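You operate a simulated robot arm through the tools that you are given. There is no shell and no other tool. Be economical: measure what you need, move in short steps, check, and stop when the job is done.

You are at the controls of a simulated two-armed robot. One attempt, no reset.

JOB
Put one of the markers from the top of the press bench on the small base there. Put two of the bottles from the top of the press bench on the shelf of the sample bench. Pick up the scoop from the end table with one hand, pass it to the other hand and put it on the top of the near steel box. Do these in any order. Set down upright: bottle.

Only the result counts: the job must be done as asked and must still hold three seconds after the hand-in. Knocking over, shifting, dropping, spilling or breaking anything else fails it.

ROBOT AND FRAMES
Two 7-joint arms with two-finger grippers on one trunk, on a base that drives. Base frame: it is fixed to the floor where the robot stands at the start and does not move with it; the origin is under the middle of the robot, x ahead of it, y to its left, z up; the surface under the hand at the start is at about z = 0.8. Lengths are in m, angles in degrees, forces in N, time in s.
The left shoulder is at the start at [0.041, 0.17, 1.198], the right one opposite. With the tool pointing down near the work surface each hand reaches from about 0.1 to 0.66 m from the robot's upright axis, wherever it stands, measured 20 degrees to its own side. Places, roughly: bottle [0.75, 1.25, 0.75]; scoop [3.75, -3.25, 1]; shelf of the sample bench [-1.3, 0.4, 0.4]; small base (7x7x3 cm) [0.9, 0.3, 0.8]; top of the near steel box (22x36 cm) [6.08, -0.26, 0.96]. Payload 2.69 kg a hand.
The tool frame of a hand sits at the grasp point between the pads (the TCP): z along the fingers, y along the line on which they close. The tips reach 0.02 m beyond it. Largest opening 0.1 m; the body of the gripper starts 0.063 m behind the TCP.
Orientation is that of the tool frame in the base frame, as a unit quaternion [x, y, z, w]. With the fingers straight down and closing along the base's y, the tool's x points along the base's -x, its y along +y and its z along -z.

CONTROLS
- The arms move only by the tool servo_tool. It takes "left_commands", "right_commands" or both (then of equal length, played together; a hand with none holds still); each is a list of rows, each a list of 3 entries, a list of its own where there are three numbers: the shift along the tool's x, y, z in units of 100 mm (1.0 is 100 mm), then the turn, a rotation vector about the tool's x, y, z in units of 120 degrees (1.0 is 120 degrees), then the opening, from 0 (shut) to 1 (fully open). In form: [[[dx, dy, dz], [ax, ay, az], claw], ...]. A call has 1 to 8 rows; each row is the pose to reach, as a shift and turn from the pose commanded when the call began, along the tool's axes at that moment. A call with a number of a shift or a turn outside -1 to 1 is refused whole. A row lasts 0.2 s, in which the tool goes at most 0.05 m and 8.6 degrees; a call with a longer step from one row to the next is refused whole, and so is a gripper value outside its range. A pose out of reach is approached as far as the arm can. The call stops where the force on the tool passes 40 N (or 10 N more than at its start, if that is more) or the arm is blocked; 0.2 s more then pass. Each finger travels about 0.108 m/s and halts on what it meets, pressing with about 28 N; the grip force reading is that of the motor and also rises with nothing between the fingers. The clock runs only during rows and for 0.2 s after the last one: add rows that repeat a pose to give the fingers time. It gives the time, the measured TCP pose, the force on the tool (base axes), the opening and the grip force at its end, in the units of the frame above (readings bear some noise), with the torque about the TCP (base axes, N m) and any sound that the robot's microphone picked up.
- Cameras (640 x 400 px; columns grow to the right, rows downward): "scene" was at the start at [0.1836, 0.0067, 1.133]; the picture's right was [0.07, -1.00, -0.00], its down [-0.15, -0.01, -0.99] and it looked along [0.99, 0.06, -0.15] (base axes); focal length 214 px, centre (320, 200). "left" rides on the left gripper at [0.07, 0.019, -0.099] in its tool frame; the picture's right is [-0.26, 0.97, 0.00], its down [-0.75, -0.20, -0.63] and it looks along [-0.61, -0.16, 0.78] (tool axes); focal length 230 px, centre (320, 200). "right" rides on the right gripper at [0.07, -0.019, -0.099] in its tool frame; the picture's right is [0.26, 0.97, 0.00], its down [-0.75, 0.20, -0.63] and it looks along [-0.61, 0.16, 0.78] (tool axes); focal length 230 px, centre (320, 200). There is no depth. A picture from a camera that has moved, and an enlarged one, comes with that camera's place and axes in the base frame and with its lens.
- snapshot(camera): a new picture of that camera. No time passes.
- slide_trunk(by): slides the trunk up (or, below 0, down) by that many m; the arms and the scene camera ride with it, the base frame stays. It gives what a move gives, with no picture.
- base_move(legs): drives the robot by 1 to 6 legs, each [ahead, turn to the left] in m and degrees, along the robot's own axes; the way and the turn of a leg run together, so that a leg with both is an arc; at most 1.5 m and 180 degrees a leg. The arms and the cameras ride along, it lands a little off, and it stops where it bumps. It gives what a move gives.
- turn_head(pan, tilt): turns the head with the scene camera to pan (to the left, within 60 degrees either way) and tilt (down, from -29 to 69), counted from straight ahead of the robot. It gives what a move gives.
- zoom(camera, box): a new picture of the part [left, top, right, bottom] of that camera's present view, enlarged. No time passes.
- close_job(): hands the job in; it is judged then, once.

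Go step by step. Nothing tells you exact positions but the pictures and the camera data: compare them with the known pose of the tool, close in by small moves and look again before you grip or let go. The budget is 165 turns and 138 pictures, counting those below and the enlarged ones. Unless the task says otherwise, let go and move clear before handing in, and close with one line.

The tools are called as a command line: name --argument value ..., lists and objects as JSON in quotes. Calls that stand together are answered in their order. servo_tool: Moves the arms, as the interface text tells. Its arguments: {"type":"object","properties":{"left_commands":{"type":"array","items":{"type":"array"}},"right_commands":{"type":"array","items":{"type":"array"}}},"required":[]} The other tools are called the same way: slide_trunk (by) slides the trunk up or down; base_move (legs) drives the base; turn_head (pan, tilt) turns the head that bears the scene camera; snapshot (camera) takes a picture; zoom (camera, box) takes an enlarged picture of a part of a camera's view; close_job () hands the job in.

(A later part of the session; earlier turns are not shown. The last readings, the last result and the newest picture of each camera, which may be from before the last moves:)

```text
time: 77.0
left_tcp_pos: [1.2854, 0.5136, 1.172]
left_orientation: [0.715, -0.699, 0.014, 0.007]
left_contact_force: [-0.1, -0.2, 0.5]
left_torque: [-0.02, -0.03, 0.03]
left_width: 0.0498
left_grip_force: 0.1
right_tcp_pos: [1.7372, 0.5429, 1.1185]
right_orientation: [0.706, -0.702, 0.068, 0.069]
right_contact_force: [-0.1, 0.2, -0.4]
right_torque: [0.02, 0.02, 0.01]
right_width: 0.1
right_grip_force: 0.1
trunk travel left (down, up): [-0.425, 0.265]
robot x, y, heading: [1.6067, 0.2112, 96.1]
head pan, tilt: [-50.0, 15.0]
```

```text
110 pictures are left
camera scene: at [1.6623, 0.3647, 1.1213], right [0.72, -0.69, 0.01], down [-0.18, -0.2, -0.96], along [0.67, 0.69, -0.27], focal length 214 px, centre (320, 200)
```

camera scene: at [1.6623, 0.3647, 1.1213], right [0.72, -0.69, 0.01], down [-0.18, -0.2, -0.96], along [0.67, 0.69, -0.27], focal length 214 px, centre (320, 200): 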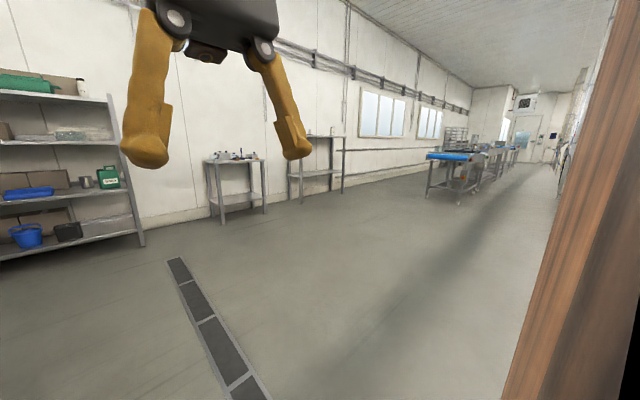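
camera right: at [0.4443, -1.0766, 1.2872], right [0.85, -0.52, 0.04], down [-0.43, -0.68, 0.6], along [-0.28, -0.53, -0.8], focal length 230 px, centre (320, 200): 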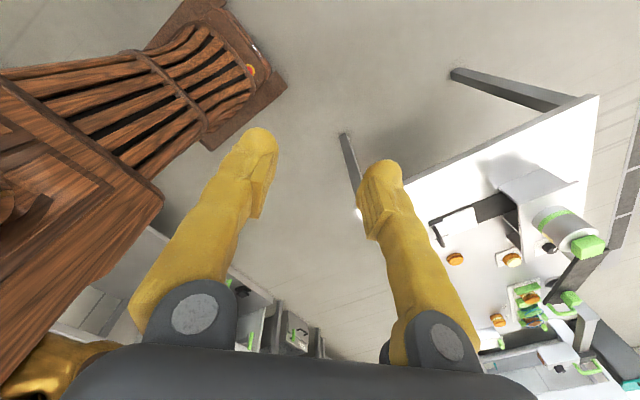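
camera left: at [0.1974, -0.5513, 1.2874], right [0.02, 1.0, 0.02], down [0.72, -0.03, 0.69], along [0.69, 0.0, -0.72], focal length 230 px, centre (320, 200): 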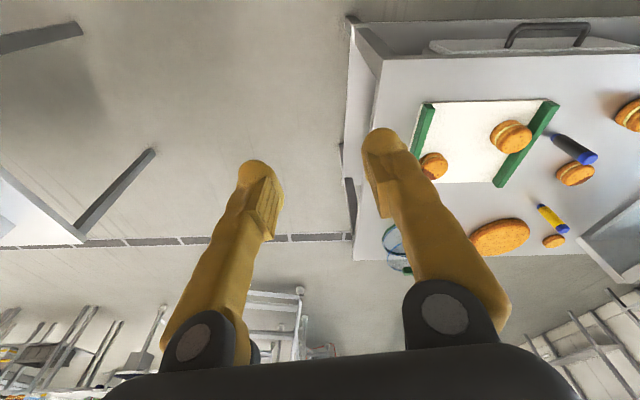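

The turn stops again almost at once; I'll check with the left hand camera whether the left hand is really touching something.

snapshot --camera "left"

turn_head --pan 45 --tilt 15

snapshot --camera "scene"

```text
109 pictures are left
camera left: at [1.2685, 0.446, 1.2736], right [-0.97, 0.24, -0.02], down [0.18, 0.77, 0.61], along [0.16, 0.59, -0.79], focal length 230 px, centre (320, 200)
```

left: 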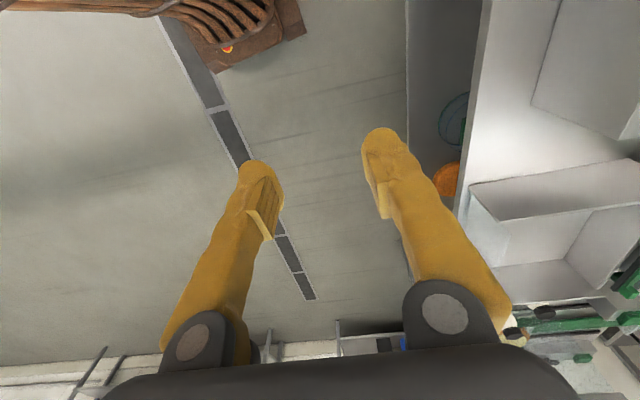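

```text
time: 78.7
left_tcp_pos: [1.2844, 0.5133, 1.1721]
left_orientation: [0.715, -0.699, 0.014, 0.007]
left_contact_force: [-0.3, 0.6, 0.8]
left_torque: [0.0, 0.03, -0.04]
left_width: 0.0498
left_grip_force: 0.1
right_tcp_pos: [1.7379, 0.5418, 1.1185]
right_orientation: [0.705, -0.702, 0.068, 0.069]
right_contact_force: [-0.2, 0.2, 0.3]
right_torque: [0.0, 0.0, -0.01]
right_width: 0.1
right_grip_force: 0.0
trunk travel left (down, up): [-0.425, 0.265]
robot x, y, heading: [1.604, 0.2093, 96.2]
head pan, tilt: [45.0, 15.0]
```

```text
108 pictures are left
camera scene: at [1.5249, 0.3558, 1.1212], right [0.63, 0.78, -0.01], down [0.2, -0.18, -0.96], along [-0.75, 0.6, -0.27], focal length 214 px, centre (320, 200)
```

scene: 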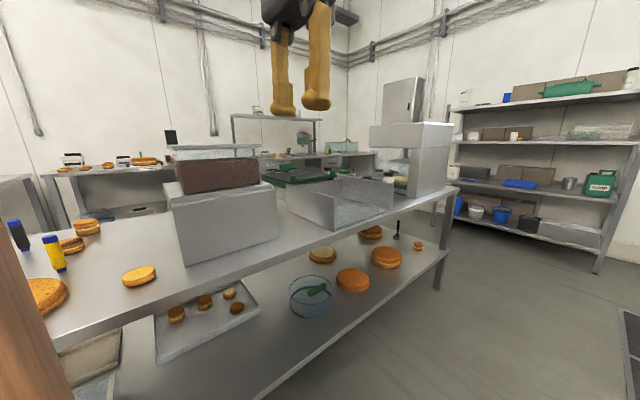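

Nothing touches there. I retry with a smaller turn.

base_move --legs '[[0, 40]]'

```text
time: 81.0
left_tcp_pos: [1.1636, 0.2403, 1.1856]
left_orientation: [0.909, -0.416, -0.005, -0.008]
left_contact_force: [0.8, -0.5, 1.0]
left_torque: [0.03, -0.01, 0.04]
left_width: 0.0502
left_grip_force: 0.0
right_tcp_pos: [1.4884, 0.5581, 1.1268]
right_orientation: [0.903, -0.421, 0.074, 0.04]
right_contact_force: [0.1, 0.2, 0.0]
right_torque: [0.01, 0.0, -0.01]
right_width: 0.1
right_grip_force: 0.0
trunk travel left (down, up): [-0.425, 0.265]
robot x, y, heading: [1.6068, 0.2102, 135.9]
head pan, tilt: [45.0, 15.0]
```

base_move --legs '[[0, 44]]'

turn_head --pan 0 --tilt 30

snapshot --camera "scene"

```text
time: 81.7
left_tcp_pos: [1.1985, 0.198, 1.1569]
left_orientation: [0.908, -0.415, 0.054, -0.004]
left_contact_force: [1.2, -0.7, -0.5]
left_torque: [0.05, 0.07, 0.0]
left_width: 0.0498
left_grip_force: 0.1
right_tcp_pos: [1.5254, 0.5058, 1.1117]
right_orientation: [0.884, -0.423, 0.103, 0.171]
right_contact_force: [0.1, 0.7, 0.8]
right_torque: [0.02, 0.07, 0.01]
right_width: 0.1
right_grip_force: 0.1
trunk travel left (down, up): [-0.425, 0.265]
robot x, y, heading: [1.6068, 0.2085, 135.8]
head pan, tilt: [45.0, 15.0]
stopped in leg 1: the force on the tool passed its limit at 62 N (the readings are from after the stop); the commanded pose is now the measured one
```

```text
time: 82.8
left_tcp_pos: [1.1949, 0.198, 1.1568]
left_orientation: [0.909, -0.414, 0.051, -0.003]
left_contact_force: [-0.6, 0.9, -1.2]
left_torque: [0.01, 0.01, 0.03]
left_width: 0.0501
left_grip_force: 0.1
right_tcp_pos: [1.5233, 0.5076, 1.1117]
right_orientation: [0.884, -0.423, 0.102, 0.171]
right_contact_force: [0.1, 0.2, -0.3]
right_torque: [0.02, -0.02, -0.03]
right_width: 0.0999
right_grip_force: 0.1
trunk travel left (down, up): [-0.425, 0.265]
robot x, y, heading: [1.6067, 0.207, 136.0]
head pan, tilt: [0.0, 30.0]
```

```text
107 pictures are left
camera scene: at [1.4803, 0.3352, 1.0966], right [0.7, 0.72, 0.0], down [0.37, -0.36, -0.86], along [-0.62, 0.6, -0.51], focal length 214 px, centre (320, 200)
```

scene: 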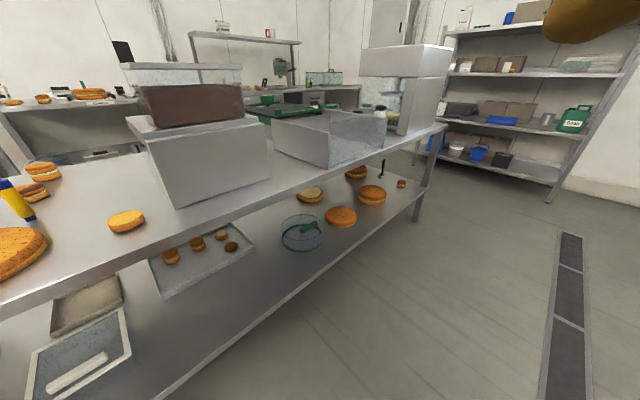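

The arms have drifted in orientation. I'll restore both tools to straight down and raise them a little before turning on.

servo_tool --right_commands '[[[0, 0, 0], [0.039, -0.051, -0.019], 1], [[0, 0, -0.2], [0.078, -0.102, -0.038], 1], [[0, 0, -0.4], [0.116, -0.153, -0.058], 1], [[0, 0, -0.4], [0.116, -0.153, -0.058], 1]]' --left_commands '[[[0, 0, 0], [-0.01, -0.022, -0.02], 1], [[0, 0, 0], [-0.021, -0.044, -0.041], 1], [[0, 0, 0], [-0.021, -0.044, -0.041], 1], [[0, 0, 0], [-0.021, -0.044, -0.041], 1]]'

base_move --legs '[[0, 44]]'

```text
time: 83.8
left_tcp_pos: [1.1664, 0.1982, 1.1557]
left_orientation: [0.926, -0.377, -0.02, -0.001]
left_contact_force: [-0.1, 0.9, 0.0]
left_torque: [-0.01, 0.02, 0.01]
left_width: 0.0999
left_grip_force: 0.1
left hand out of reach, approached as far as the arm can: row 1, 2, 3, 4
right_tcp_pos: [1.4843, 0.5978, 1.1148]
right_orientation: [0.927, -0.375, -0.019, -0.01]
right_contact_force: [-0.2, -0.2, 0.4]
right_torque: [0.03, 0.06, 0.0]
right_width: 0.1
right_grip_force: 0.0
right hand out of reach, approached as far as the arm can: row 1, 2, 3, 4
trunk travel left (down, up): [-0.425, 0.265]
robot x, y, heading: [1.6038, 0.2088, 136.1]
head pan, tilt: [0.0, 30.0]
```

```text
time: 86.2
left_tcp_pos: [1.2964, -0.1025, 1.1554]
left_orientation: [1.0, -0.007, -0.021, 0.006]
left_contact_force: [-0.5, 0.3, -0.5]
left_torque: [0.01, 0.0, 0.04]
left_width: 0.1001
left_grip_force: 0.1
right_tcp_pos: [1.2499, 0.4046, 1.1141]
right_orientation: [1.0, -0.004, -0.02, -0.003]
right_contact_force: [0.3, -0.1, 0.2]
right_torque: [0.02, -0.01, 0.01]
right_width: 0.1001
right_grip_force: 0.1
trunk travel left (down, up): [-0.425, 0.265]
robot x, y, heading: [1.608, 0.2119, 179.6]
head pan, tilt: [0.0, 30.0]
```

Now I face the bench from the far side. I'll look at the scene from here.

snapshot --camera "scene"

turn_head --pan -45 --tilt 10

snapshot --camera "scene"

```text
106 pictures are left
camera scene: at [1.4297, 0.215, 1.0966], right [0.01, 1.0, 0.0], down [0.51, -0.01, -0.86], along [-0.86, 0.01, -0.51], focal length 214 px, centre (320, 200)
```

scene: 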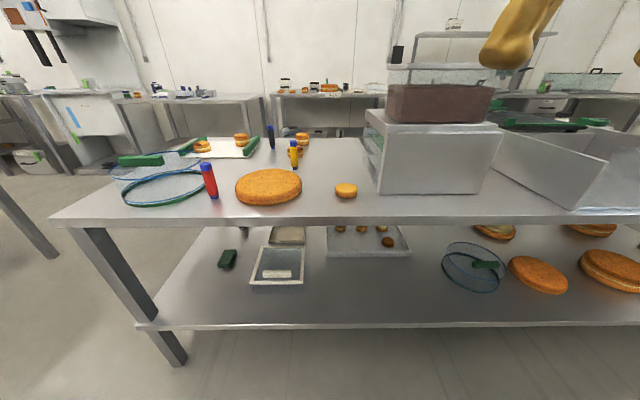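

```text
time: 87.4
left_tcp_pos: [1.316, -0.1044, 1.1457]
left_orientation: [1.0, -0.007, 0.0, 0.006]
left_contact_force: [-1.4, -0.2, 0.7]
left_torque: [0.0, 0.0, -0.04]
left_width: 0.1001
left_grip_force: 0.0
right_tcp_pos: [1.2727, 0.4048, 1.0983]
right_orientation: [1.0, -0.005, 0.008, -0.004]
right_contact_force: [0.1, 1.2, -0.3]
right_torque: [0.0, -0.02, 0.04]
right_width: 0.0999
right_grip_force: 0.0
trunk travel left (down, up): [-0.425, 0.265]
robot x, y, heading: [1.6074, 0.2119, 179.4]
head pan, tilt: [-45.0, 10.0]
```

```text
105 pictures are left
camera scene: at [1.4546, 0.2804, 1.1293], right [0.72, 0.7, 0.01], down [0.14, -0.12, -0.98], along [-0.69, 0.7, -0.19], focal length 214 px, centre (320, 200)
```

scene: 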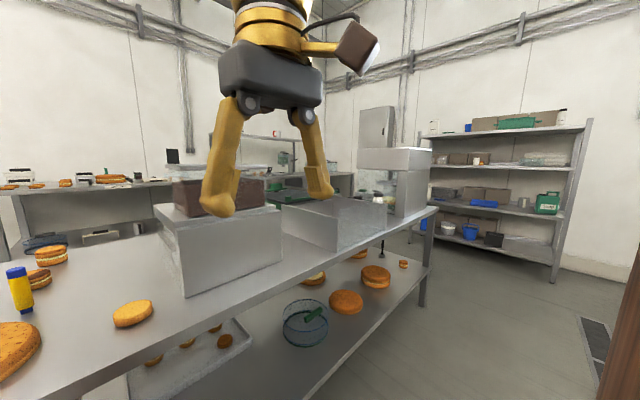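

Zooming to find the bottles by the press and to look at the marker and the base.

zoom --camera "scene" --box '[300, 130, 460, 230]'

slide_trunk --by 0.2

snapshot --camera "scene"

```text
4.00 times, centred on (380, 180) of scene
camera zoom: at [1.4546, 0.2804, 1.1293], right [0.72, 0.7, 0.01], down [0.14, -0.12, -0.98], along [-0.69, 0.7, -0.19], focal length 858 px, centre (80, 280)
```

zoom: 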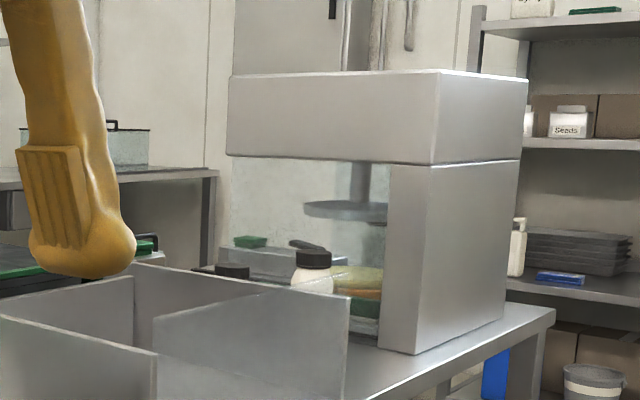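

```text
time: 89.5
left_tcp_pos: [1.3158, -0.1029, 1.3417]
left_orientation: [1.0, -0.007, 0.005, 0.006]
left_contact_force: [-0.3, -0.5, -0.9]
left_torque: [0.0, -0.01, -0.02]
left_width: 0.0999
left_grip_force: 0.0
right_tcp_pos: [1.2732, 0.4049, 1.2955]
right_orientation: [1.0, -0.004, 0.012, -0.003]
right_contact_force: [0.4, 0.8, -0.6]
right_torque: [0.0, -0.03, 0.02]
right_width: 0.0999
right_grip_force: 0.1
trunk travel left (down, up): [-0.625, 0.065]
robot x, y, heading: [1.6069, 0.2114, 179.1]
head pan, tilt: [-45.0, 10.0]
```

```text
103 pictures are left
camera scene: at [1.4511, 0.2806, 1.3292], right [0.72, 0.7, 0.01], down [0.14, -0.12, -0.98], along [-0.68, 0.71, -0.19], focal length 214 px, centre (320, 200)
```

scene: 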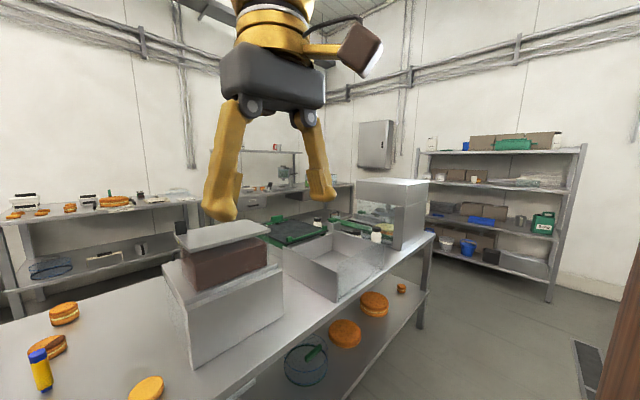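

zoom --camera "scene" --box '[260, 170, 440, 290]'

```text
3.33 times, centred on (350, 230) of scene
camera zoom: at [1.4511, 0.2806, 1.3292], right [0.72, 0.7, 0.01], down [0.14, -0.12, -0.98], along [-0.68, 0.71, -0.19], focal length 715 px, centre (220, 100)
```

zoom: 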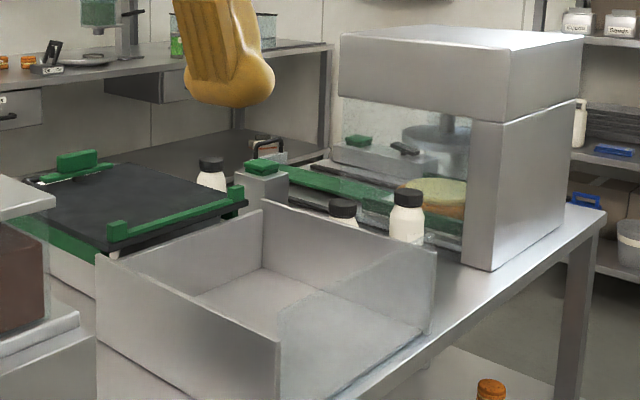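

The bottles (white, dark caps) stand between the clear-fronted tray and the press, near (0.75,1.4). First the marker: I drive up to the bench.

base_move --legs '[[0.18, 0]]'

turn_head --pan 0 --tilt 45

snapshot --camera "scene"

snapshot --camera "left"

```text
time: 91.0
left_tcp_pos: [1.1583, -0.1015, 1.3652]
left_orientation: [0.999, -0.005, -0.036, 0.007]
left_contact_force: [-1.3, 1.2, 1.5]
left_torque: [0.01, -0.19, 0.02]
left_width: 0.1002
left_grip_force: 0.0
right_tcp_pos: [1.1107, 0.4057, 1.324]
right_orientation: [0.999, -0.004, -0.034, -0.003]
right_contact_force: [-2.9, 0.5, 2.8]
right_torque: [0.03, -0.24, -0.01]
right_width: 0.1001
right_grip_force: 0.1
trunk travel left (down, up): [-0.625, 0.065]
robot x, y, heading: [1.4282, 0.2138, 179.6]
head pan, tilt: [-45.0, 10.0]
```

```text
time: 92.2
left_tcp_pos: [1.1444, -0.1011, 1.3547]
left_orientation: [1.0, -0.007, -0.017, 0.007]
left_contact_force: [-0.3, 0.5, 0.9]
left_torque: [-0.02, -0.02, -0.02]
left_width: 0.0999
left_grip_force: 0.1
right_tcp_pos: [1.097, 0.406, 1.3116]
right_orientation: [1.0, -0.004, -0.013, -0.003]
right_contact_force: [-0.1, -0.2, -0.2]
right_torque: [0.02, -0.03, -0.02]
right_width: 0.0999
right_grip_force: 0.0
trunk travel left (down, up): [-0.625, 0.065]
robot x, y, heading: [1.4246, 0.2185, 179.2]
head pan, tilt: [0.0, 45.0]
```

```text
101 pictures are left
camera scene: at [1.2752, 0.2168, 1.2767], right [0.01, 1.0, 0.0], down [0.71, -0.01, -0.71], along [-0.71, 0.01, -0.71], focal length 214 px, centre (320, 200)
```

scene: 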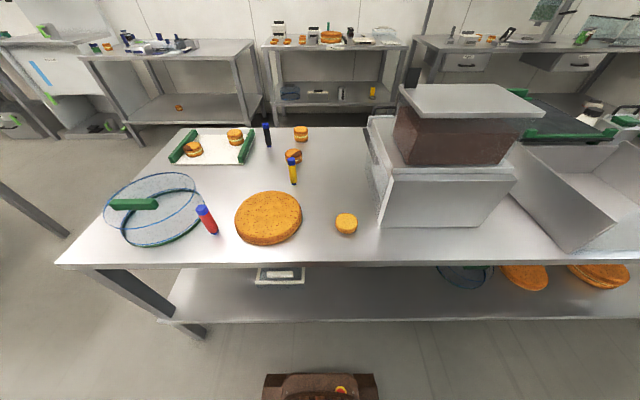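

```text
100 pictures are left
camera left: at [1.2175, -0.1191, 1.4519], right [-0.27, -0.96, 0.02], down [-0.73, 0.22, 0.65], along [-0.63, 0.16, -0.76], focal length 230 px, centre (320, 200)
```

left: 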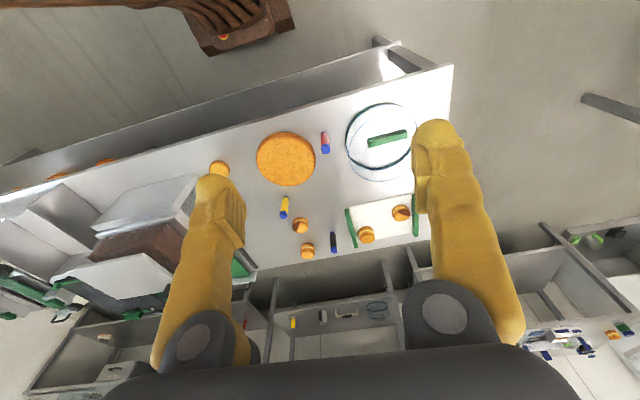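

The red marker is at about (0.911,-0.073), the small base at (0.888,0.297). I bring the left hand above the marker with the opening at 0.06.

servo_tool --left_commands '[[[-0.19, 0, 0.33], [0, 0, 0], 0.6], [[-0.38, 0, 0.66], [0, 0, 0], 0.6], [[-0.58, 0, 0.95], [0, 0, 0], 0.6]]'

servo_tool --left_commands '[[[-0.19, 0, 0.33], [0, 0, 0], 0.6], [[-0.38, 0, 0.66], [0, 0, 0], 0.6], [[-0.58, 0, 0.95], [0, 0, 0], 0.6]]'

servo_tool --left_commands '[[[-0.19, 0, 0.33], [0, 0, 0], 0.6], [[-0.38, 0, 0.66], [0, 0, 0], 0.6], [[-0.58, 0, 0.95], [0, 0, 0], 0.6], [[-0.58, 0, 0.95], [0, 0, 0], 0.6]]'

snapshot --camera "left"

```text
time: 93.0
left_tcp_pos: [1.0681, -0.0971, 1.2644]
left_orientation: [1.0, -0.005, -0.028, 0.006]
left_contact_force: [-0.9, 0.0, 0.1]
left_torque: [0.02, -0.07, 0.0]
left_width: 0.0602
left_grip_force: 0.1
right_tcp_pos: [1.0914, 0.4066, 1.2945]
right_orientation: [1.0, -0.004, 0.011, -0.003]
right_contact_force: [0.4, 0.6, -0.1]
right_torque: [0.0, -0.03, 0.01]
right_width: 0.1003
right_grip_force: 0.1
trunk travel left (down, up): [-0.625, 0.065]
robot x, y, heading: [1.4278, 0.2152, 179.4]
head pan, tilt: [0.0, 45.0]
```

```text
time: 93.8
left_tcp_pos: [1.0082, -0.1013, 1.1749]
left_orientation: [1.0, -0.006, -0.027, 0.006]
left_contact_force: [-0.4, -0.8, 0.3]
left_torque: [0.01, 0.01, 0.01]
left_width: 0.0599
left_grip_force: 0.1
right_tcp_pos: [1.0937, 0.4068, 1.2946]
right_orientation: [1.0, -0.003, 0.014, -0.003]
right_contact_force: [-0.5, -1.1, 0.0]
right_torque: [0.02, -0.02, 0.01]
right_width: 0.0997
right_grip_force: 0.1
trunk travel left (down, up): [-0.625, 0.065]
robot x, y, heading: [1.4264, 0.2151, 179.3]
head pan, tilt: [0.0, 45.0]
```

```text
time: 94.8
left_tcp_pos: [0.9452, -0.1023, 1.0896]
left_orientation: [1.0, -0.005, -0.027, 0.006]
left_contact_force: [0.2, -0.2, -0.5]
left_torque: [0.02, 0.01, 0.02]
left_width: 0.0602
left_grip_force: 0.0
right_tcp_pos: [1.0944, 0.4068, 1.2942]
right_orientation: [1.0, -0.003, 0.014, -0.003]
right_contact_force: [-0.1, 0.8, 0.3]
right_torque: [-0.02, 0.04, 0.01]
right_width: 0.1
right_grip_force: 0.0
trunk travel left (down, up): [-0.625, 0.065]
robot x, y, heading: [1.4259, 0.2139, 179.5]
head pan, tilt: [0.0, 45.0]
```

```text
99 pictures are left
camera left: at [1.0219, -0.1209, 1.1844], right [-0.27, -0.96, 0.03], down [-0.71, 0.22, 0.67], along [-0.65, 0.16, -0.74], focal length 230 px, centre (320, 200)
```

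left: 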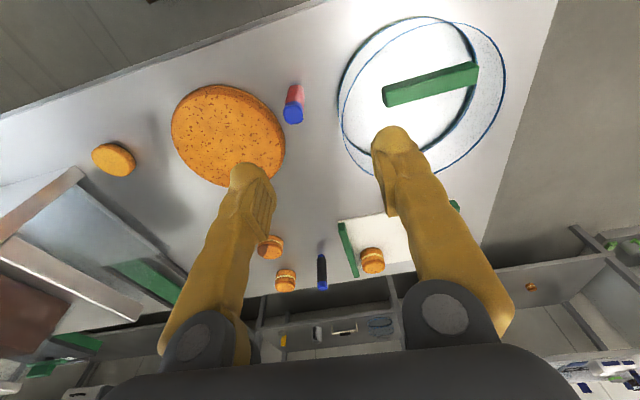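

The marker's axis is at about (0.916,-0.062). I align above it and straighten the tool.

servo_tool --left_commands '[[[-0.07, -0.2, 0.4], [0.003, 0.013, -0.003], 0.6], [[-0.15, -0.42, 0.8], [0.006, 0.026, -0.005], 0.6], [[-0.15, -0.42, 0.95], [0.006, 0.026, -0.005], 0.6], [[-0.15, -0.42, 0.95], [0.006, 0.026, -0.005], 0.6]]'

snapshot --camera "left"

```text
time: 95.8
left_tcp_pos: [0.9249, -0.0613, 0.9887]
left_orientation: [1.0, -0.001, 0.0, 0.001]
left_contact_force: [0.0, -0.5, -0.5]
left_torque: [0.01, 0.01, 0.0]
left_width: 0.0597
left_grip_force: 0.1
right_tcp_pos: [1.0948, 0.4083, 1.294]
right_orientation: [1.0, -0.003, 0.014, -0.004]
right_contact_force: [0.4, -0.2, 0.5]
right_torque: [-0.03, 0.01, 0.01]
right_width: 0.1001
right_grip_force: 0.0
trunk travel left (down, up): [-0.625, 0.065]
robot x, y, heading: [1.4274, 0.2162, 179.3]
head pan, tilt: [0.0, 45.0]
```

```text
98 pictures are left
camera left: at [0.9957, -0.0796, 1.0875], right [-0.26, -0.97, 0.0], down [-0.75, 0.2, 0.63], along [-0.61, 0.16, -0.78], focal length 230 px, centre (320, 200)
```

left: 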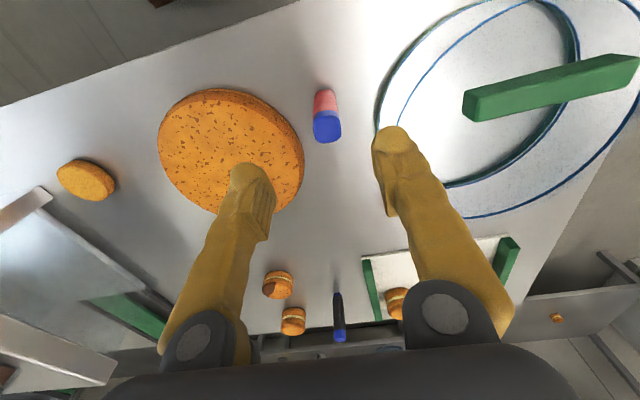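

Aligned within a few millimetres. I descend to grip height 0.862.

servo_tool --left_commands '[[[-0.04, 0.02, 0.3], [0, 0, 0], 0.6], [[-0.08, 0.05, 0.6], [0, 0, 0], 0.6], [[-0.08, 0.05, 0.8], [0, 0, 0], 0.6], [[-0.08, 0.05, 0.8], [0, 0, 0], 0.6]]'

snapshot --camera "left"

```text
time: 96.8
left_tcp_pos: [0.9176, -0.0679, 0.9116]
left_orientation: [1.0, 0.001, 0.0, 0.0]
left_contact_force: [0.4, 0.5, 0.6]
left_torque: [0.03, 0.02, 0.02]
left_width: 0.0602
left_grip_force: 0.1
right_tcp_pos: [1.0944, 0.4078, 1.295]
right_orientation: [1.0, -0.003, 0.014, -0.004]
right_contact_force: [-0.2, -0.3, -0.5]
right_torque: [-0.02, -0.01, -0.02]
right_width: 0.1001
right_grip_force: 0.0
trunk travel left (down, up): [-0.625, 0.065]
robot x, y, heading: [1.4276, 0.2134, 179.4]
head pan, tilt: [0.0, 45.0]
```

```text
97 pictures are left
camera left: at [0.9878, -0.0869, 1.0108], right [-0.26, -0.97, 0.0], down [-0.75, 0.2, 0.63], along [-0.61, 0.16, -0.78], focal length 230 px, centre (320, 200)
```

left: 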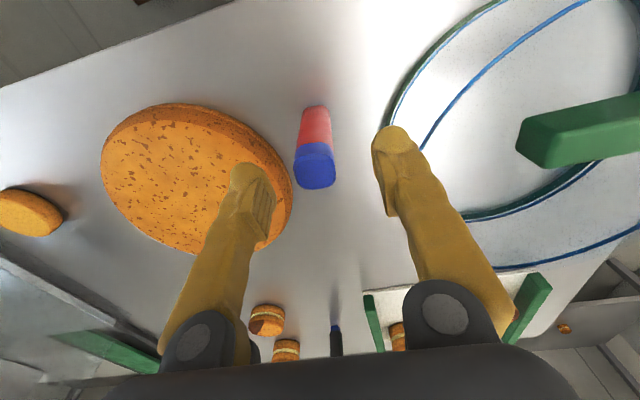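

servo_tool --left_commands '[[[-0.02, -0.02, 0.25], [0, 0, 0], 0.6], [[-0.02, -0.02, 0.5], [0, 0, 0], 0.6], [[-0.02, -0.02, 0.5], [0, 0, 0], 0.6]]'

servo_tool --left_commands '[[[0, 0, 0], [0, 0, 0], 0.1], [[0, 0, 0], [0, 0, 0], 0], [[0, 0, 0], [0, 0, 0], 0], [[0, 0, 0], [0, 0, 0], 0]]'

snapshot --camera "left"

```text
time: 97.4
left_tcp_pos: [0.9275, -0.0662, 0.8722]
left_orientation: [1.0, 0.0, -0.01, 0.0]
left_contact_force: [-0.2, -1.0, 0.5]
left_torque: [0.02, 0.03, 0.02]
left_width: 0.0601
left_grip_force: 0.1
right_tcp_pos: [1.1262, 0.4069, 1.2782]
right_orientation: [0.999, -0.004, 0.047, -0.004]
right_contact_force: [0.4, -0.3, 0.1]
right_torque: [0.0, 0.04, 0.04]
right_width: 0.0998
right_grip_force: 0.0
trunk travel left (down, up): [-0.625, 0.065]
robot x, y, heading: [1.4269, 0.2172, 179.3]
head pan, tilt: [0.0, 45.0]
stopped in row 3 (left hand): the arm was blocked; the commanded pose is now the measured one
```

```text
time: 98.4
left_tcp_pos: [0.9281, -0.0659, 0.87]
left_orientation: [1.0, 0.0, -0.008, -0.001]
left_contact_force: [1.2, 0.2, 2.4]
left_torque: [-0.01, 0.0, 0.02]
left_width: 0.0227
left_grip_force: 27.9
right_tcp_pos: [1.1249, 0.4072, 1.2779]
right_orientation: [0.999, -0.004, 0.045, -0.004]
right_contact_force: [0.3, 0.7, -1.0]
right_torque: [-0.02, -0.03, -0.02]
right_width: 0.1
right_grip_force: 0.0
trunk travel left (down, up): [-0.625, 0.065]
robot x, y, heading: [1.4237, 0.2154, 179.5]
head pan, tilt: [0.0, 45.0]
```

```text
96 pictures are left
camera left: at [1.0004, -0.0843, 0.9685], right [-0.26, -0.97, 0.0], down [-0.74, 0.2, 0.64], along [-0.62, 0.16, -0.77], focal length 230 px, centre (320, 200)
```

left: 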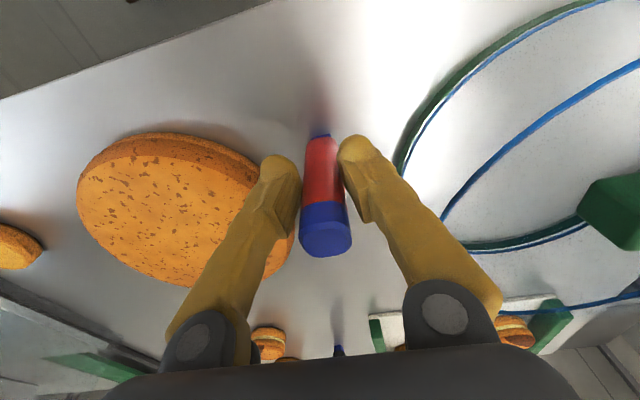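

The grip caught the marker off-centre (the arm jerked 1 cm back). I'll open, shift forward and regrip.

servo_tool --left_commands '[[[0, 0, 0], [0, 0, 0], 0.3], [[0, 0, 0], [0, 0, 0], 0.6], [[0, 0, 0], [0, 0, 0], 0.6]]'

snapshot --camera "left"

snapshot --camera "scene"

```text
time: 99.2
left_tcp_pos: [0.9281, -0.0657, 0.8708]
left_orientation: [1.0, 0.0, -0.007, 0.0]
left_contact_force: [-0.8, 1.0, 0.4]
left_torque: [-0.01, 0.04, -0.02]
left_width: 0.0603
left_grip_force: 0.1
right_tcp_pos: [1.1234, 0.4068, 1.2792]
right_orientation: [0.999, -0.003, 0.046, -0.003]
right_contact_force: [-1.4, -0.7, 0.4]
right_torque: [-0.01, -0.01, -0.01]
right_width: 0.1001
right_grip_force: 0.0
trunk travel left (down, up): [-0.625, 0.065]
robot x, y, heading: [1.426, 0.2116, 179.3]
head pan, tilt: [0.0, 45.0]
```

```text
95 pictures are left
camera left: at [1.0003, -0.0843, 0.9683], right [-0.26, -0.97, 0.0], down [-0.74, 0.2, 0.64], along [-0.62, 0.16, -0.77], focal length 230 px, centre (320, 200)
```

left: 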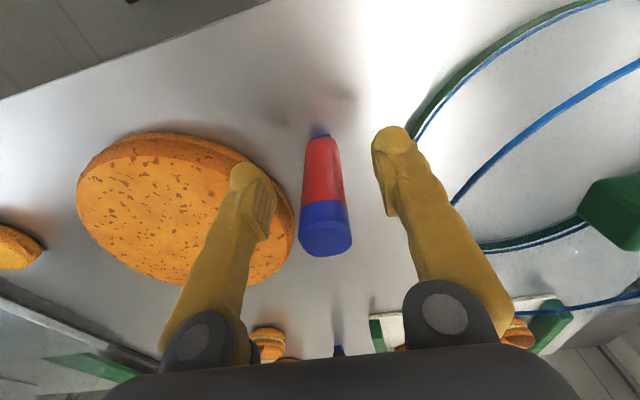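

```text
94 pictures are left
camera scene: at [1.2556, 0.217, 1.2741], right [0.01, 1.0, 0.0], down [0.72, -0.01, -0.69], along [-0.69, 0.01, -0.72], focal length 214 px, centre (320, 200)
```

scene: 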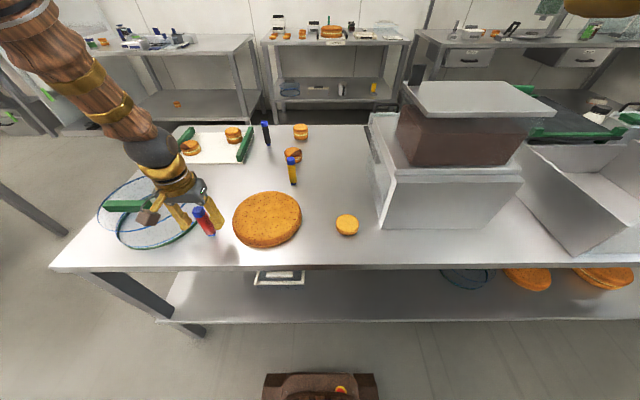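

The marker still stands, at about (0.914,-0.063). I shift 14 mm forward and grip.

servo_tool --left_commands '[[[-0.14, -0.03, 0.06], [0, 0, 0], 0.6], [[-0.14, -0.03, 0.06], [0, 0, 0], 0.6], [[-0.14, -0.03, 0.06], [0, 0, 0], 0.6]]'

servo_tool --left_commands '[[[0, 0, 0], [0, 0, 0], 0.1], [[0, 0, 0], [0, 0, 0], 0], [[0, 0, 0], [0, 0, 0], 0], [[0, 0, 0], [0, 0, 0], 0]]'

snapshot --camera "left"

```text
time: 99.7
left_tcp_pos: [0.9275, -0.0615, 0.8724]
left_orientation: [1.0, -0.001, -0.017, -0.001]
left_contact_force: [0.2, -0.2, 0.6]
left_torque: [-0.01, 0.01, 0.01]
left_width: 0.0599
left_grip_force: 0.0
right_tcp_pos: [1.1553, 0.4075, 1.2619]
right_orientation: [0.997, -0.003, 0.078, -0.004]
right_contact_force: [1.5, -0.6, 0.0]
right_torque: [-0.01, 0.06, -0.02]
right_width: 0.1001
right_grip_force: 0.0
trunk travel left (down, up): [-0.625, 0.065]
robot x, y, heading: [1.4257, 0.2168, 179.3]
head pan, tilt: [0.0, 45.0]
stopped in row 2 (left hand): the arm was blocked; the commanded pose is now the measured one
```

```text
time: 100.7
left_tcp_pos: [0.927, -0.0613, 0.8696]
left_orientation: [1.0, -0.001, -0.015, -0.002]
left_contact_force: [0.2, 0.1, 0.9]
left_torque: [0.02, 0.03, 0.01]
left_width: 0.0227
left_grip_force: 27.8
right_tcp_pos: [1.1529, 0.406, 1.265]
right_orientation: [0.997, -0.003, 0.076, -0.003]
right_contact_force: [0.5, -0.3, 0.2]
right_torque: [-0.01, -0.02, 0.02]
right_width: 0.1001
right_grip_force: 0.0
trunk travel left (down, up): [-0.625, 0.065]
robot x, y, heading: [1.4265, 0.2117, 179.1]
head pan, tilt: [0.0, 45.0]
```

```text
93 pictures are left
camera left: at [1.0001, -0.0805, 0.968], right [-0.26, -0.97, 0.01], down [-0.73, 0.2, 0.65], along [-0.63, 0.16, -0.76], focal length 230 px, centre (320, 200)
```

left: 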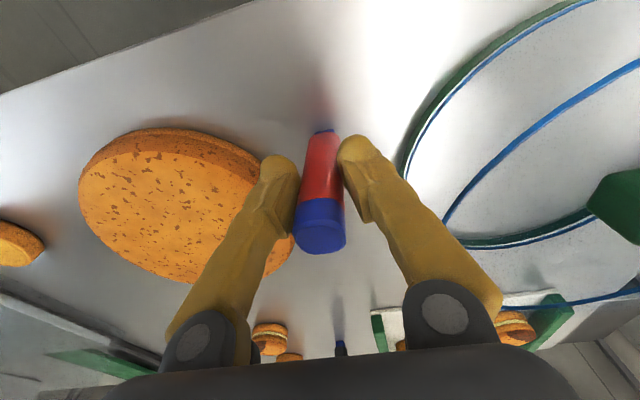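

Re-evaluating, the marker's axis is near x≈0.92 and the width reading matches the barrel, so the grip is good. I lift and look.

servo_tool --left_commands '[[[0, 0, -0.3], [0, 0, 0], 0], [[0, 0, -0.6], [0, 0, 0], 0], [[0, 0, -0.9], [0, 0, 0], 0], [[0, 0, -0.9], [0, 0, 0], 0]]'

snapshot --camera "left"

```text
time: 101.7
left_tcp_pos: [0.9289, -0.0618, 0.9605]
left_orientation: [1.0, -0.001, -0.015, -0.001]
left_contact_force: [-1.4, -0.4, 0.2]
left_torque: [-0.01, 0.0, -0.02]
left_width: 0.0227
left_grip_force: 28.1
right_tcp_pos: [1.1529, 0.4078, 1.2632]
right_orientation: [0.997, -0.003, 0.077, -0.004]
right_contact_force: [-0.5, -0.4, -0.4]
right_torque: [0.01, -0.02, 0.02]
right_width: 0.1
right_grip_force: 0.0
trunk travel left (down, up): [-0.625, 0.065]
robot x, y, heading: [1.4293, 0.2151, 179.1]
head pan, tilt: [0.0, 45.0]
```

```text
92 pictures are left
camera left: at [1.0021, -0.0807, 1.0579], right [-0.26, -0.97, 0.01], down [-0.73, 0.2, 0.65], along [-0.63, 0.16, -0.76], focal length 230 px, centre (320, 200)
```

left: 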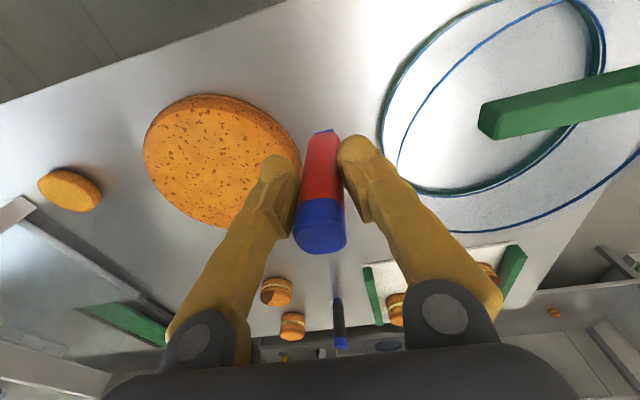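

Marker held. I carry it over the small base (about (0.90,0.293)).

servo_tool --left_commands '[[[-0.03, -0.4, -0.1], [0, 0.007, 0], 0], [[-0.07, -0.8, -0.1], [0, 0.014, 0], 0], [[-0.07, -0.9, -0.1], [0, 0.014, 0], 0]]'

servo_tool --left_commands '[[[-0.03, -0.4, 0], [0, 0, 0], 0], [[-0.07, -0.8, 0], [0, 0, 0], 0], [[-0.07, -0.9, 0], [0, 0, 0], 0]]'

servo_tool --left_commands '[[[-0.03, -0.4, 0], [0, 0, 0], 0], [[-0.07, -0.8, 0], [0, 0, 0], 0], [[-0.07, -0.9, 0], [0, 0, 0], 0]]'

snapshot --camera "left"

```text
time: 102.5
left_tcp_pos: [0.9224, 0.0312, 0.9688]
left_orientation: [1.0, 0.001, 0.0, 0.0]
left_contact_force: [-0.3, 0.3, -0.6]
left_torque: [0.0, -0.01, 0.02]
left_width: 0.0225
left_grip_force: 27.7
right_tcp_pos: [1.1535, 0.4066, 1.2635]
right_orientation: [0.997, -0.003, 0.077, -0.003]
right_contact_force: [-0.4, 0.9, 0.0]
right_torque: [0.02, -0.02, 0.01]
right_width: 0.1
right_grip_force: 0.2
trunk travel left (down, up): [-0.625, 0.065]
robot x, y, heading: [1.428, 0.2189, 179.3]
head pan, tilt: [0.0, 45.0]
```

```text
time: 103.3
left_tcp_pos: [0.9168, 0.1204, 0.9722]
left_orientation: [1.0, 0.0, 0.0, 0.0]
left_contact_force: [-0.2, -0.5, -1.4]
left_torque: [-0.01, -0.06, -0.04]
left_width: 0.0227
left_grip_force: 28.5
right_tcp_pos: [1.1525, 0.4071, 1.2632]
right_orientation: [0.997, -0.004, 0.077, -0.003]
right_contact_force: [-0.2, 0.2, 0.6]
right_torque: [0.0, 0.0, -0.01]
right_width: 0.1001
right_grip_force: 0.1
trunk travel left (down, up): [-0.625, 0.065]
robot x, y, heading: [1.4241, 0.2117, 179.2]
head pan, tilt: [0.0, 45.0]
```

```text
time: 104.1
left_tcp_pos: [0.9152, 0.1851, 0.9795]
left_orientation: [1.0, 0.023, -0.007, -0.002]
left_contact_force: [0.8, 0.2, 0.1]
left_torque: [0.01, 0.05, 0.03]
left_width: 0.0225
left_grip_force: 27.9
right_tcp_pos: [1.1862, 0.4081, 1.252]
right_orientation: [0.994, -0.004, 0.108, -0.004]
right_contact_force: [0.4, -0.1, -0.1]
right_torque: [-0.02, 0.04, -0.03]
right_width: 0.1001
right_grip_force: 0.0
trunk travel left (down, up): [-0.625, 0.065]
robot x, y, heading: [1.4245, 0.2155, 179.3]
head pan, tilt: [0.0, 45.0]
stopped in row 3 (left hand): the arm was blocked; the commanded pose is now the measured one
```

```text
91 pictures are left
camera left: at [0.9881, 0.1698, 1.0787], right [-0.21, -0.98, 0.0], down [-0.75, 0.16, 0.64], along [-0.63, 0.14, -0.77], focal length 230 px, centre (320, 200)
```

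left: 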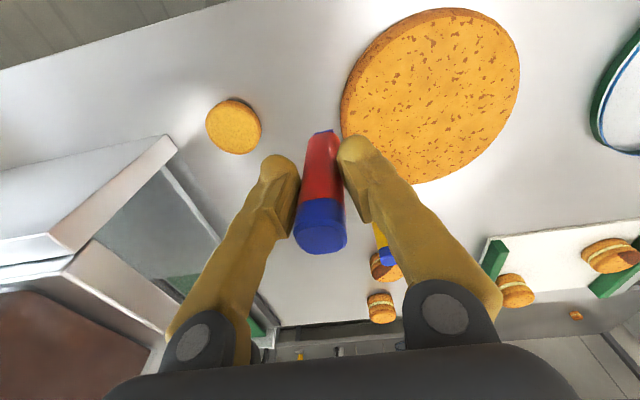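

Small base top at (0.904,0.2955). I move the rest of the way above it.

servo_tool --left_commands '[[[-0.03, -0.4, 0], [0, 0.003, 0.011], 0], [[-0.05, -0.8, 0], [0, 0.007, 0.022], 0], [[-0.05, -0.8, 0], [0, 0.007, 0.022], 0]]'

servo_tool --left_commands '[[[0, -0.3, 0.2], [0, 0, 0], 0], [[0, -0.3, 0.4], [0, 0, 0], 0], [[0, -0.3, 0.4], [0, 0, 0], 0]]'

snapshot --camera "left"

snapshot --camera "scene"

```text
time: 104.4
left_tcp_pos: [0.9193, 0.1952, 0.9891]
left_orientation: [0.999, 0.028, -0.013, -0.006]
left_contact_force: [0.9, 0.2, 0.4]
left_torque: [0.01, 0.02, 0.01]
left_width: 0.0227
left_grip_force: 27.9
right_tcp_pos: [1.2094, 0.4065, 1.242]
right_orientation: [0.991, 0.0, 0.132, -0.004]
right_contact_force: [0.6, -0.4, -0.1]
right_torque: [0.02, 0.01, 0.01]
right_width: 0.0999
right_grip_force: 0.1
trunk travel left (down, up): [-0.625, 0.065]
robot x, y, heading: [1.4303, 0.2145, 179.4]
head pan, tilt: [0.0, 45.0]
stopped in row 1 (left hand): the arm was blocked; the commanded pose is now the measured one
```

```text
time: 105.0
left_tcp_pos: [0.9209, 0.2168, 0.9653]
left_orientation: [0.999, 0.041, -0.026, -0.008]
left_contact_force: [-0.1, 0.0, -0.5]
left_torque: [0.0, 0.06, -0.03]
left_width: 0.0228
left_grip_force: 28.4
right_tcp_pos: [1.2128, 0.3997, 1.2377]
right_orientation: [0.992, 0.013, 0.128, -0.001]
right_contact_force: [0.8, -0.8, 0.1]
right_torque: [0.02, 0.03, 0.03]
right_width: 0.1001
right_grip_force: 0.1
trunk travel left (down, up): [-0.625, 0.065]
robot x, y, heading: [1.4304, 0.2157, 179.2]
head pan, tilt: [0.0, 45.0]
stopped in row 3 (left hand): the arm was blocked; the commanded pose is now the measured one
```

```text
90 pictures are left
camera left: at [0.9976, 0.2027, 1.0605], right [-0.18, -0.98, 0.0], down [-0.73, 0.13, 0.67], along [-0.66, 0.12, -0.74], focal length 230 px, centre (320, 200)
```

left: 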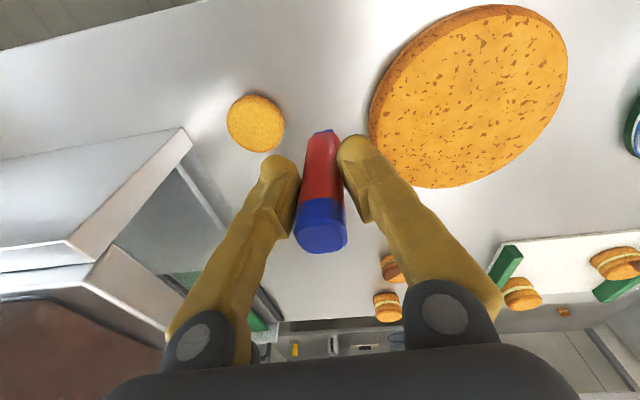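

```text
89 pictures are left
camera scene: at [1.2569, 0.2156, 1.2743], right [0.01, 1.0, 0.0], down [0.72, -0.01, -0.7], along [-0.7, 0.01, -0.72], focal length 214 px, centre (320, 200)
```

scene: 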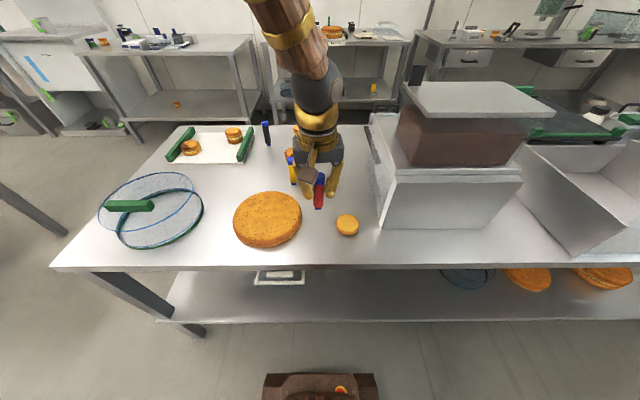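

The arms may be interfering in front of the chest. I move the right hand away to the side and straighten it.

servo_tool --right_commands '[[[0, -0.3, 0.2], [0, -0.04, 0.004], 1], [[0, -0.6, 0.4], [0, -0.08, 0.008], 1], [[0, -0.9, 0.6], [0, -0.122, 0.012], 1], [[0, -0.9, 0.6], [0, -0.122, 0.012], 1]]'

servo_tool --left_commands '[[[0, -0.3, 0], [0, 0.008, 0.013], 0], [[0, -0.6, 0], [0, 0.016, 0.026], 0], [[-0.05, -0.8, 0], [0, 0.025, 0.039], 0], [[-0.05, -0.8, 0], [0, 0.025, 0.039], 0]]'

```text
time: 106.0
left_tcp_pos: [0.9183, 0.2198, 0.9687]
left_orientation: [0.999, 0.04, -0.028, -0.01]
left_contact_force: [-0.8, 0.1, -1.5]
left_torque: [-0.01, -0.01, 0.0]
left_width: 0.0226
left_grip_force: 28.3
right_tcp_pos: [1.1487, 0.5109, 1.1846]
right_orientation: [1.0, -0.011, -0.017, -0.01]
right_contact_force: [-0.2, -0.5, 0.5]
right_torque: [0.04, 0.01, 0.01]
right_width: 0.1
right_grip_force: 0.1
right hand out of reach, approached as far as the arm can: row 1, 2, 3, 4
trunk travel left (down, up): [-0.625, 0.065]
robot x, y, heading: [1.4301, 0.2153, 179.2]
head pan, tilt: [0.0, 45.0]
```

```text
time: 106.5
left_tcp_pos: [0.9233, 0.2575, 0.9758]
left_orientation: [0.999, 0.029, -0.024, -0.012]
left_contact_force: [0.8, -0.2, -0.7]
left_torque: [0.04, 0.02, 0.04]
left_width: 0.0228
left_grip_force: 28.4
right_tcp_pos: [1.1328, 0.5182, 1.1975]
right_orientation: [0.998, -0.01, -0.063, -0.017]
right_contact_force: [1.2, -0.1, 0.8]
right_torque: [-0.01, 0.0, -0.02]
right_width: 0.1001
right_grip_force: 0.1
trunk travel left (down, up): [-0.625, 0.065]
robot x, y, heading: [1.4249, 0.2126, 178.9]
head pan, tilt: [0.0, 45.0]
stopped in row 2 (left hand): the arm was blocked; the commanded pose is now the measured one
```

servo_tool --left_commands '[[[0, -0.2, 0.1], [0, 0.01, 0.015], 0], [[-0.1, -0.4, 0.2], [0, 0.02, 0.03], 0], [[-0.1, -0.4, 0.2], [0, 0.02, 0.03], 0]]' --right_commands '[[[0, -0.3, 0], [0, 0, 0], 1], [[0, -0.7, 0], [0, 0, 0], 1], [[0, -0.7, 0], [0, 0, 0], 1]]'

snapshot --camera "left"

```text
time: 106.9
left_tcp_pos: [0.924, 0.2617, 0.9877]
left_orientation: [0.999, 0.034, -0.032, -0.017]
left_contact_force: [0.4, 1.1, -0.7]
left_torque: [-0.04, 0.06, -0.04]
left_width: 0.0227
left_grip_force: 28.0
right_tcp_pos: [1.121, 0.5357, 1.2094]
right_orientation: [0.995, -0.008, -0.1, -0.024]
right_contact_force: [0.6, -0.3, -0.4]
right_torque: [-0.03, -0.01, 0.0]
right_width: 0.0999
right_grip_force: 0.0
right hand out of reach, approached as far as the arm can: row 1
trunk travel left (down, up): [-0.625, 0.065]
robot x, y, heading: [1.4248, 0.2134, 179.4]
head pan, tilt: [0.0, 45.0]
stopped in row 1 (left hand): the arm was blocked; the commanded pose is now the measured one
```

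```text
88 pictures are left
camera left: at [1.0025, 0.2455, 1.0811], right [-0.19, -0.98, -0.02], down [-0.72, 0.13, 0.68], along [-0.67, 0.15, -0.73], focal length 230 px, centre (320, 200)
```

left: 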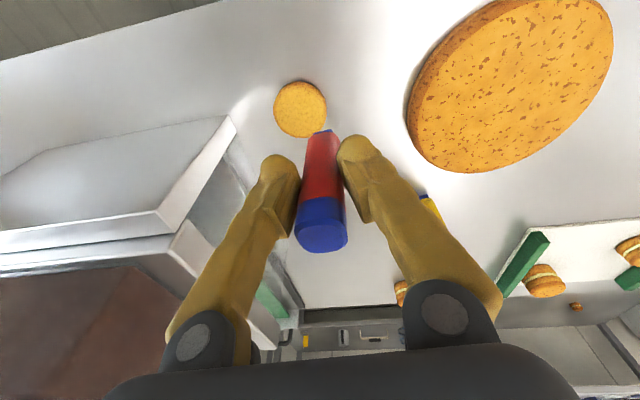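

The left arm seems limited in front of the chest, so I turn the base 4° right instead to bring the marker over the small base.

base_move --legs '[[0.0, -4.5]]'

snapshot --camera "left"

```text
time: 107.8
left_tcp_pos: [0.9274, 0.3046, 0.9898]
left_orientation: [0.999, -0.007, -0.033, -0.021]
left_contact_force: [0.4, -0.4, -0.9]
left_torque: [0.01, -0.01, 0.0]
left_width: 0.0227
left_grip_force: 28.0
right_tcp_pos: [1.146, 0.5589, 1.2095]
right_orientation: [0.994, -0.048, -0.096, -0.029]
right_contact_force: [0.2, 0.7, 0.3]
right_torque: [-0.03, 0.02, 0.01]
right_width: 0.1001
right_grip_force: 0.1
trunk travel left (down, up): [-0.625, 0.065]
robot x, y, heading: [1.4274, 0.2163, 174.8]
head pan, tilt: [0.0, 45.0]
```

```text
87 pictures are left
camera left: at [1.004, 0.2805, 1.0835], right [-0.27, -0.96, -0.02], down [-0.7, 0.18, 0.69], along [-0.66, 0.2, -0.73], focal length 230 px, centre (320, 200)
```

left: 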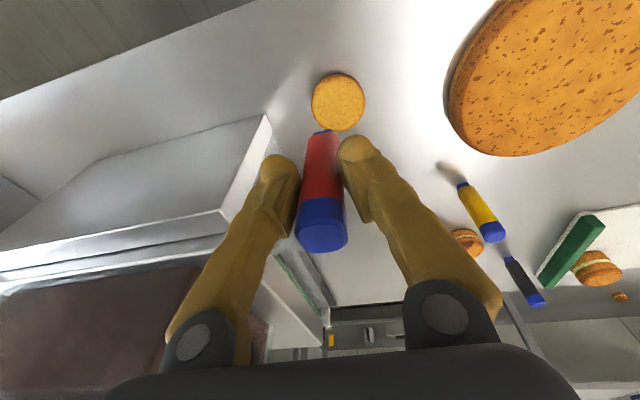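

servo_tool --left_commands '[[[-0.12, 0.05, 0.1], [-0.01, 0.016, -0.003], 0], [[-0.22, 0.11, 0.25], [-0.02, 0.032, -0.007], 0], [[-0.22, 0.11, 0.4], [-0.02, 0.032, -0.007], 0], [[-0.22, 0.11, 0.4], [-0.02, 0.032, -0.007], 0]]'

snapshot --camera "left"

```text
time: 108.4
left_tcp_pos: [0.9256, 0.2823, 0.9826]
left_orientation: [1.0, 0.014, -0.018, -0.003]
left_contact_force: [-0.4, 0.2, -0.7]
left_torque: [0.01, 0.08, -0.01]
left_width: 0.0227
left_grip_force: 27.8
right_tcp_pos: [1.1242, 0.5813, 1.247]
right_orientation: [0.981, -0.048, -0.182, -0.054]
right_contact_force: [0.4, 0.6, -1.2]
right_torque: [0.02, 0.0, 0.01]
right_width: 0.1
right_grip_force: 0.0
trunk travel left (down, up): [-0.625, 0.065]
robot x, y, heading: [1.4258, 0.2128, 174.7]
head pan, tilt: [0.0, 45.0]
stopped in row 3 (left hand): the arm was blocked; the commanded pose is now the measured one
```

```text
86 pictures are left
camera left: at [0.9994, 0.2653, 1.0796], right [-0.23, -0.97, 0.0], down [-0.73, 0.18, 0.66], along [-0.64, 0.15, -0.75], focal length 230 px, centre (320, 200)
```

left: 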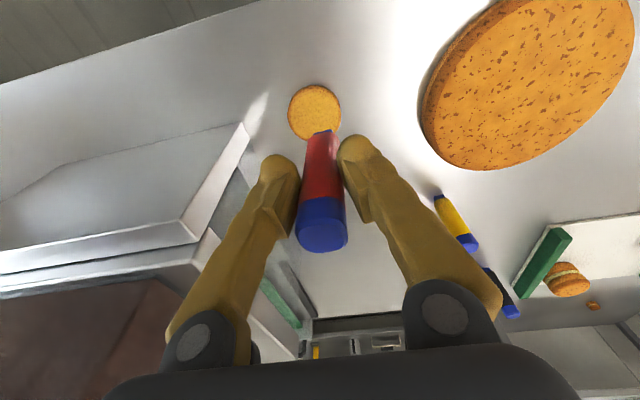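

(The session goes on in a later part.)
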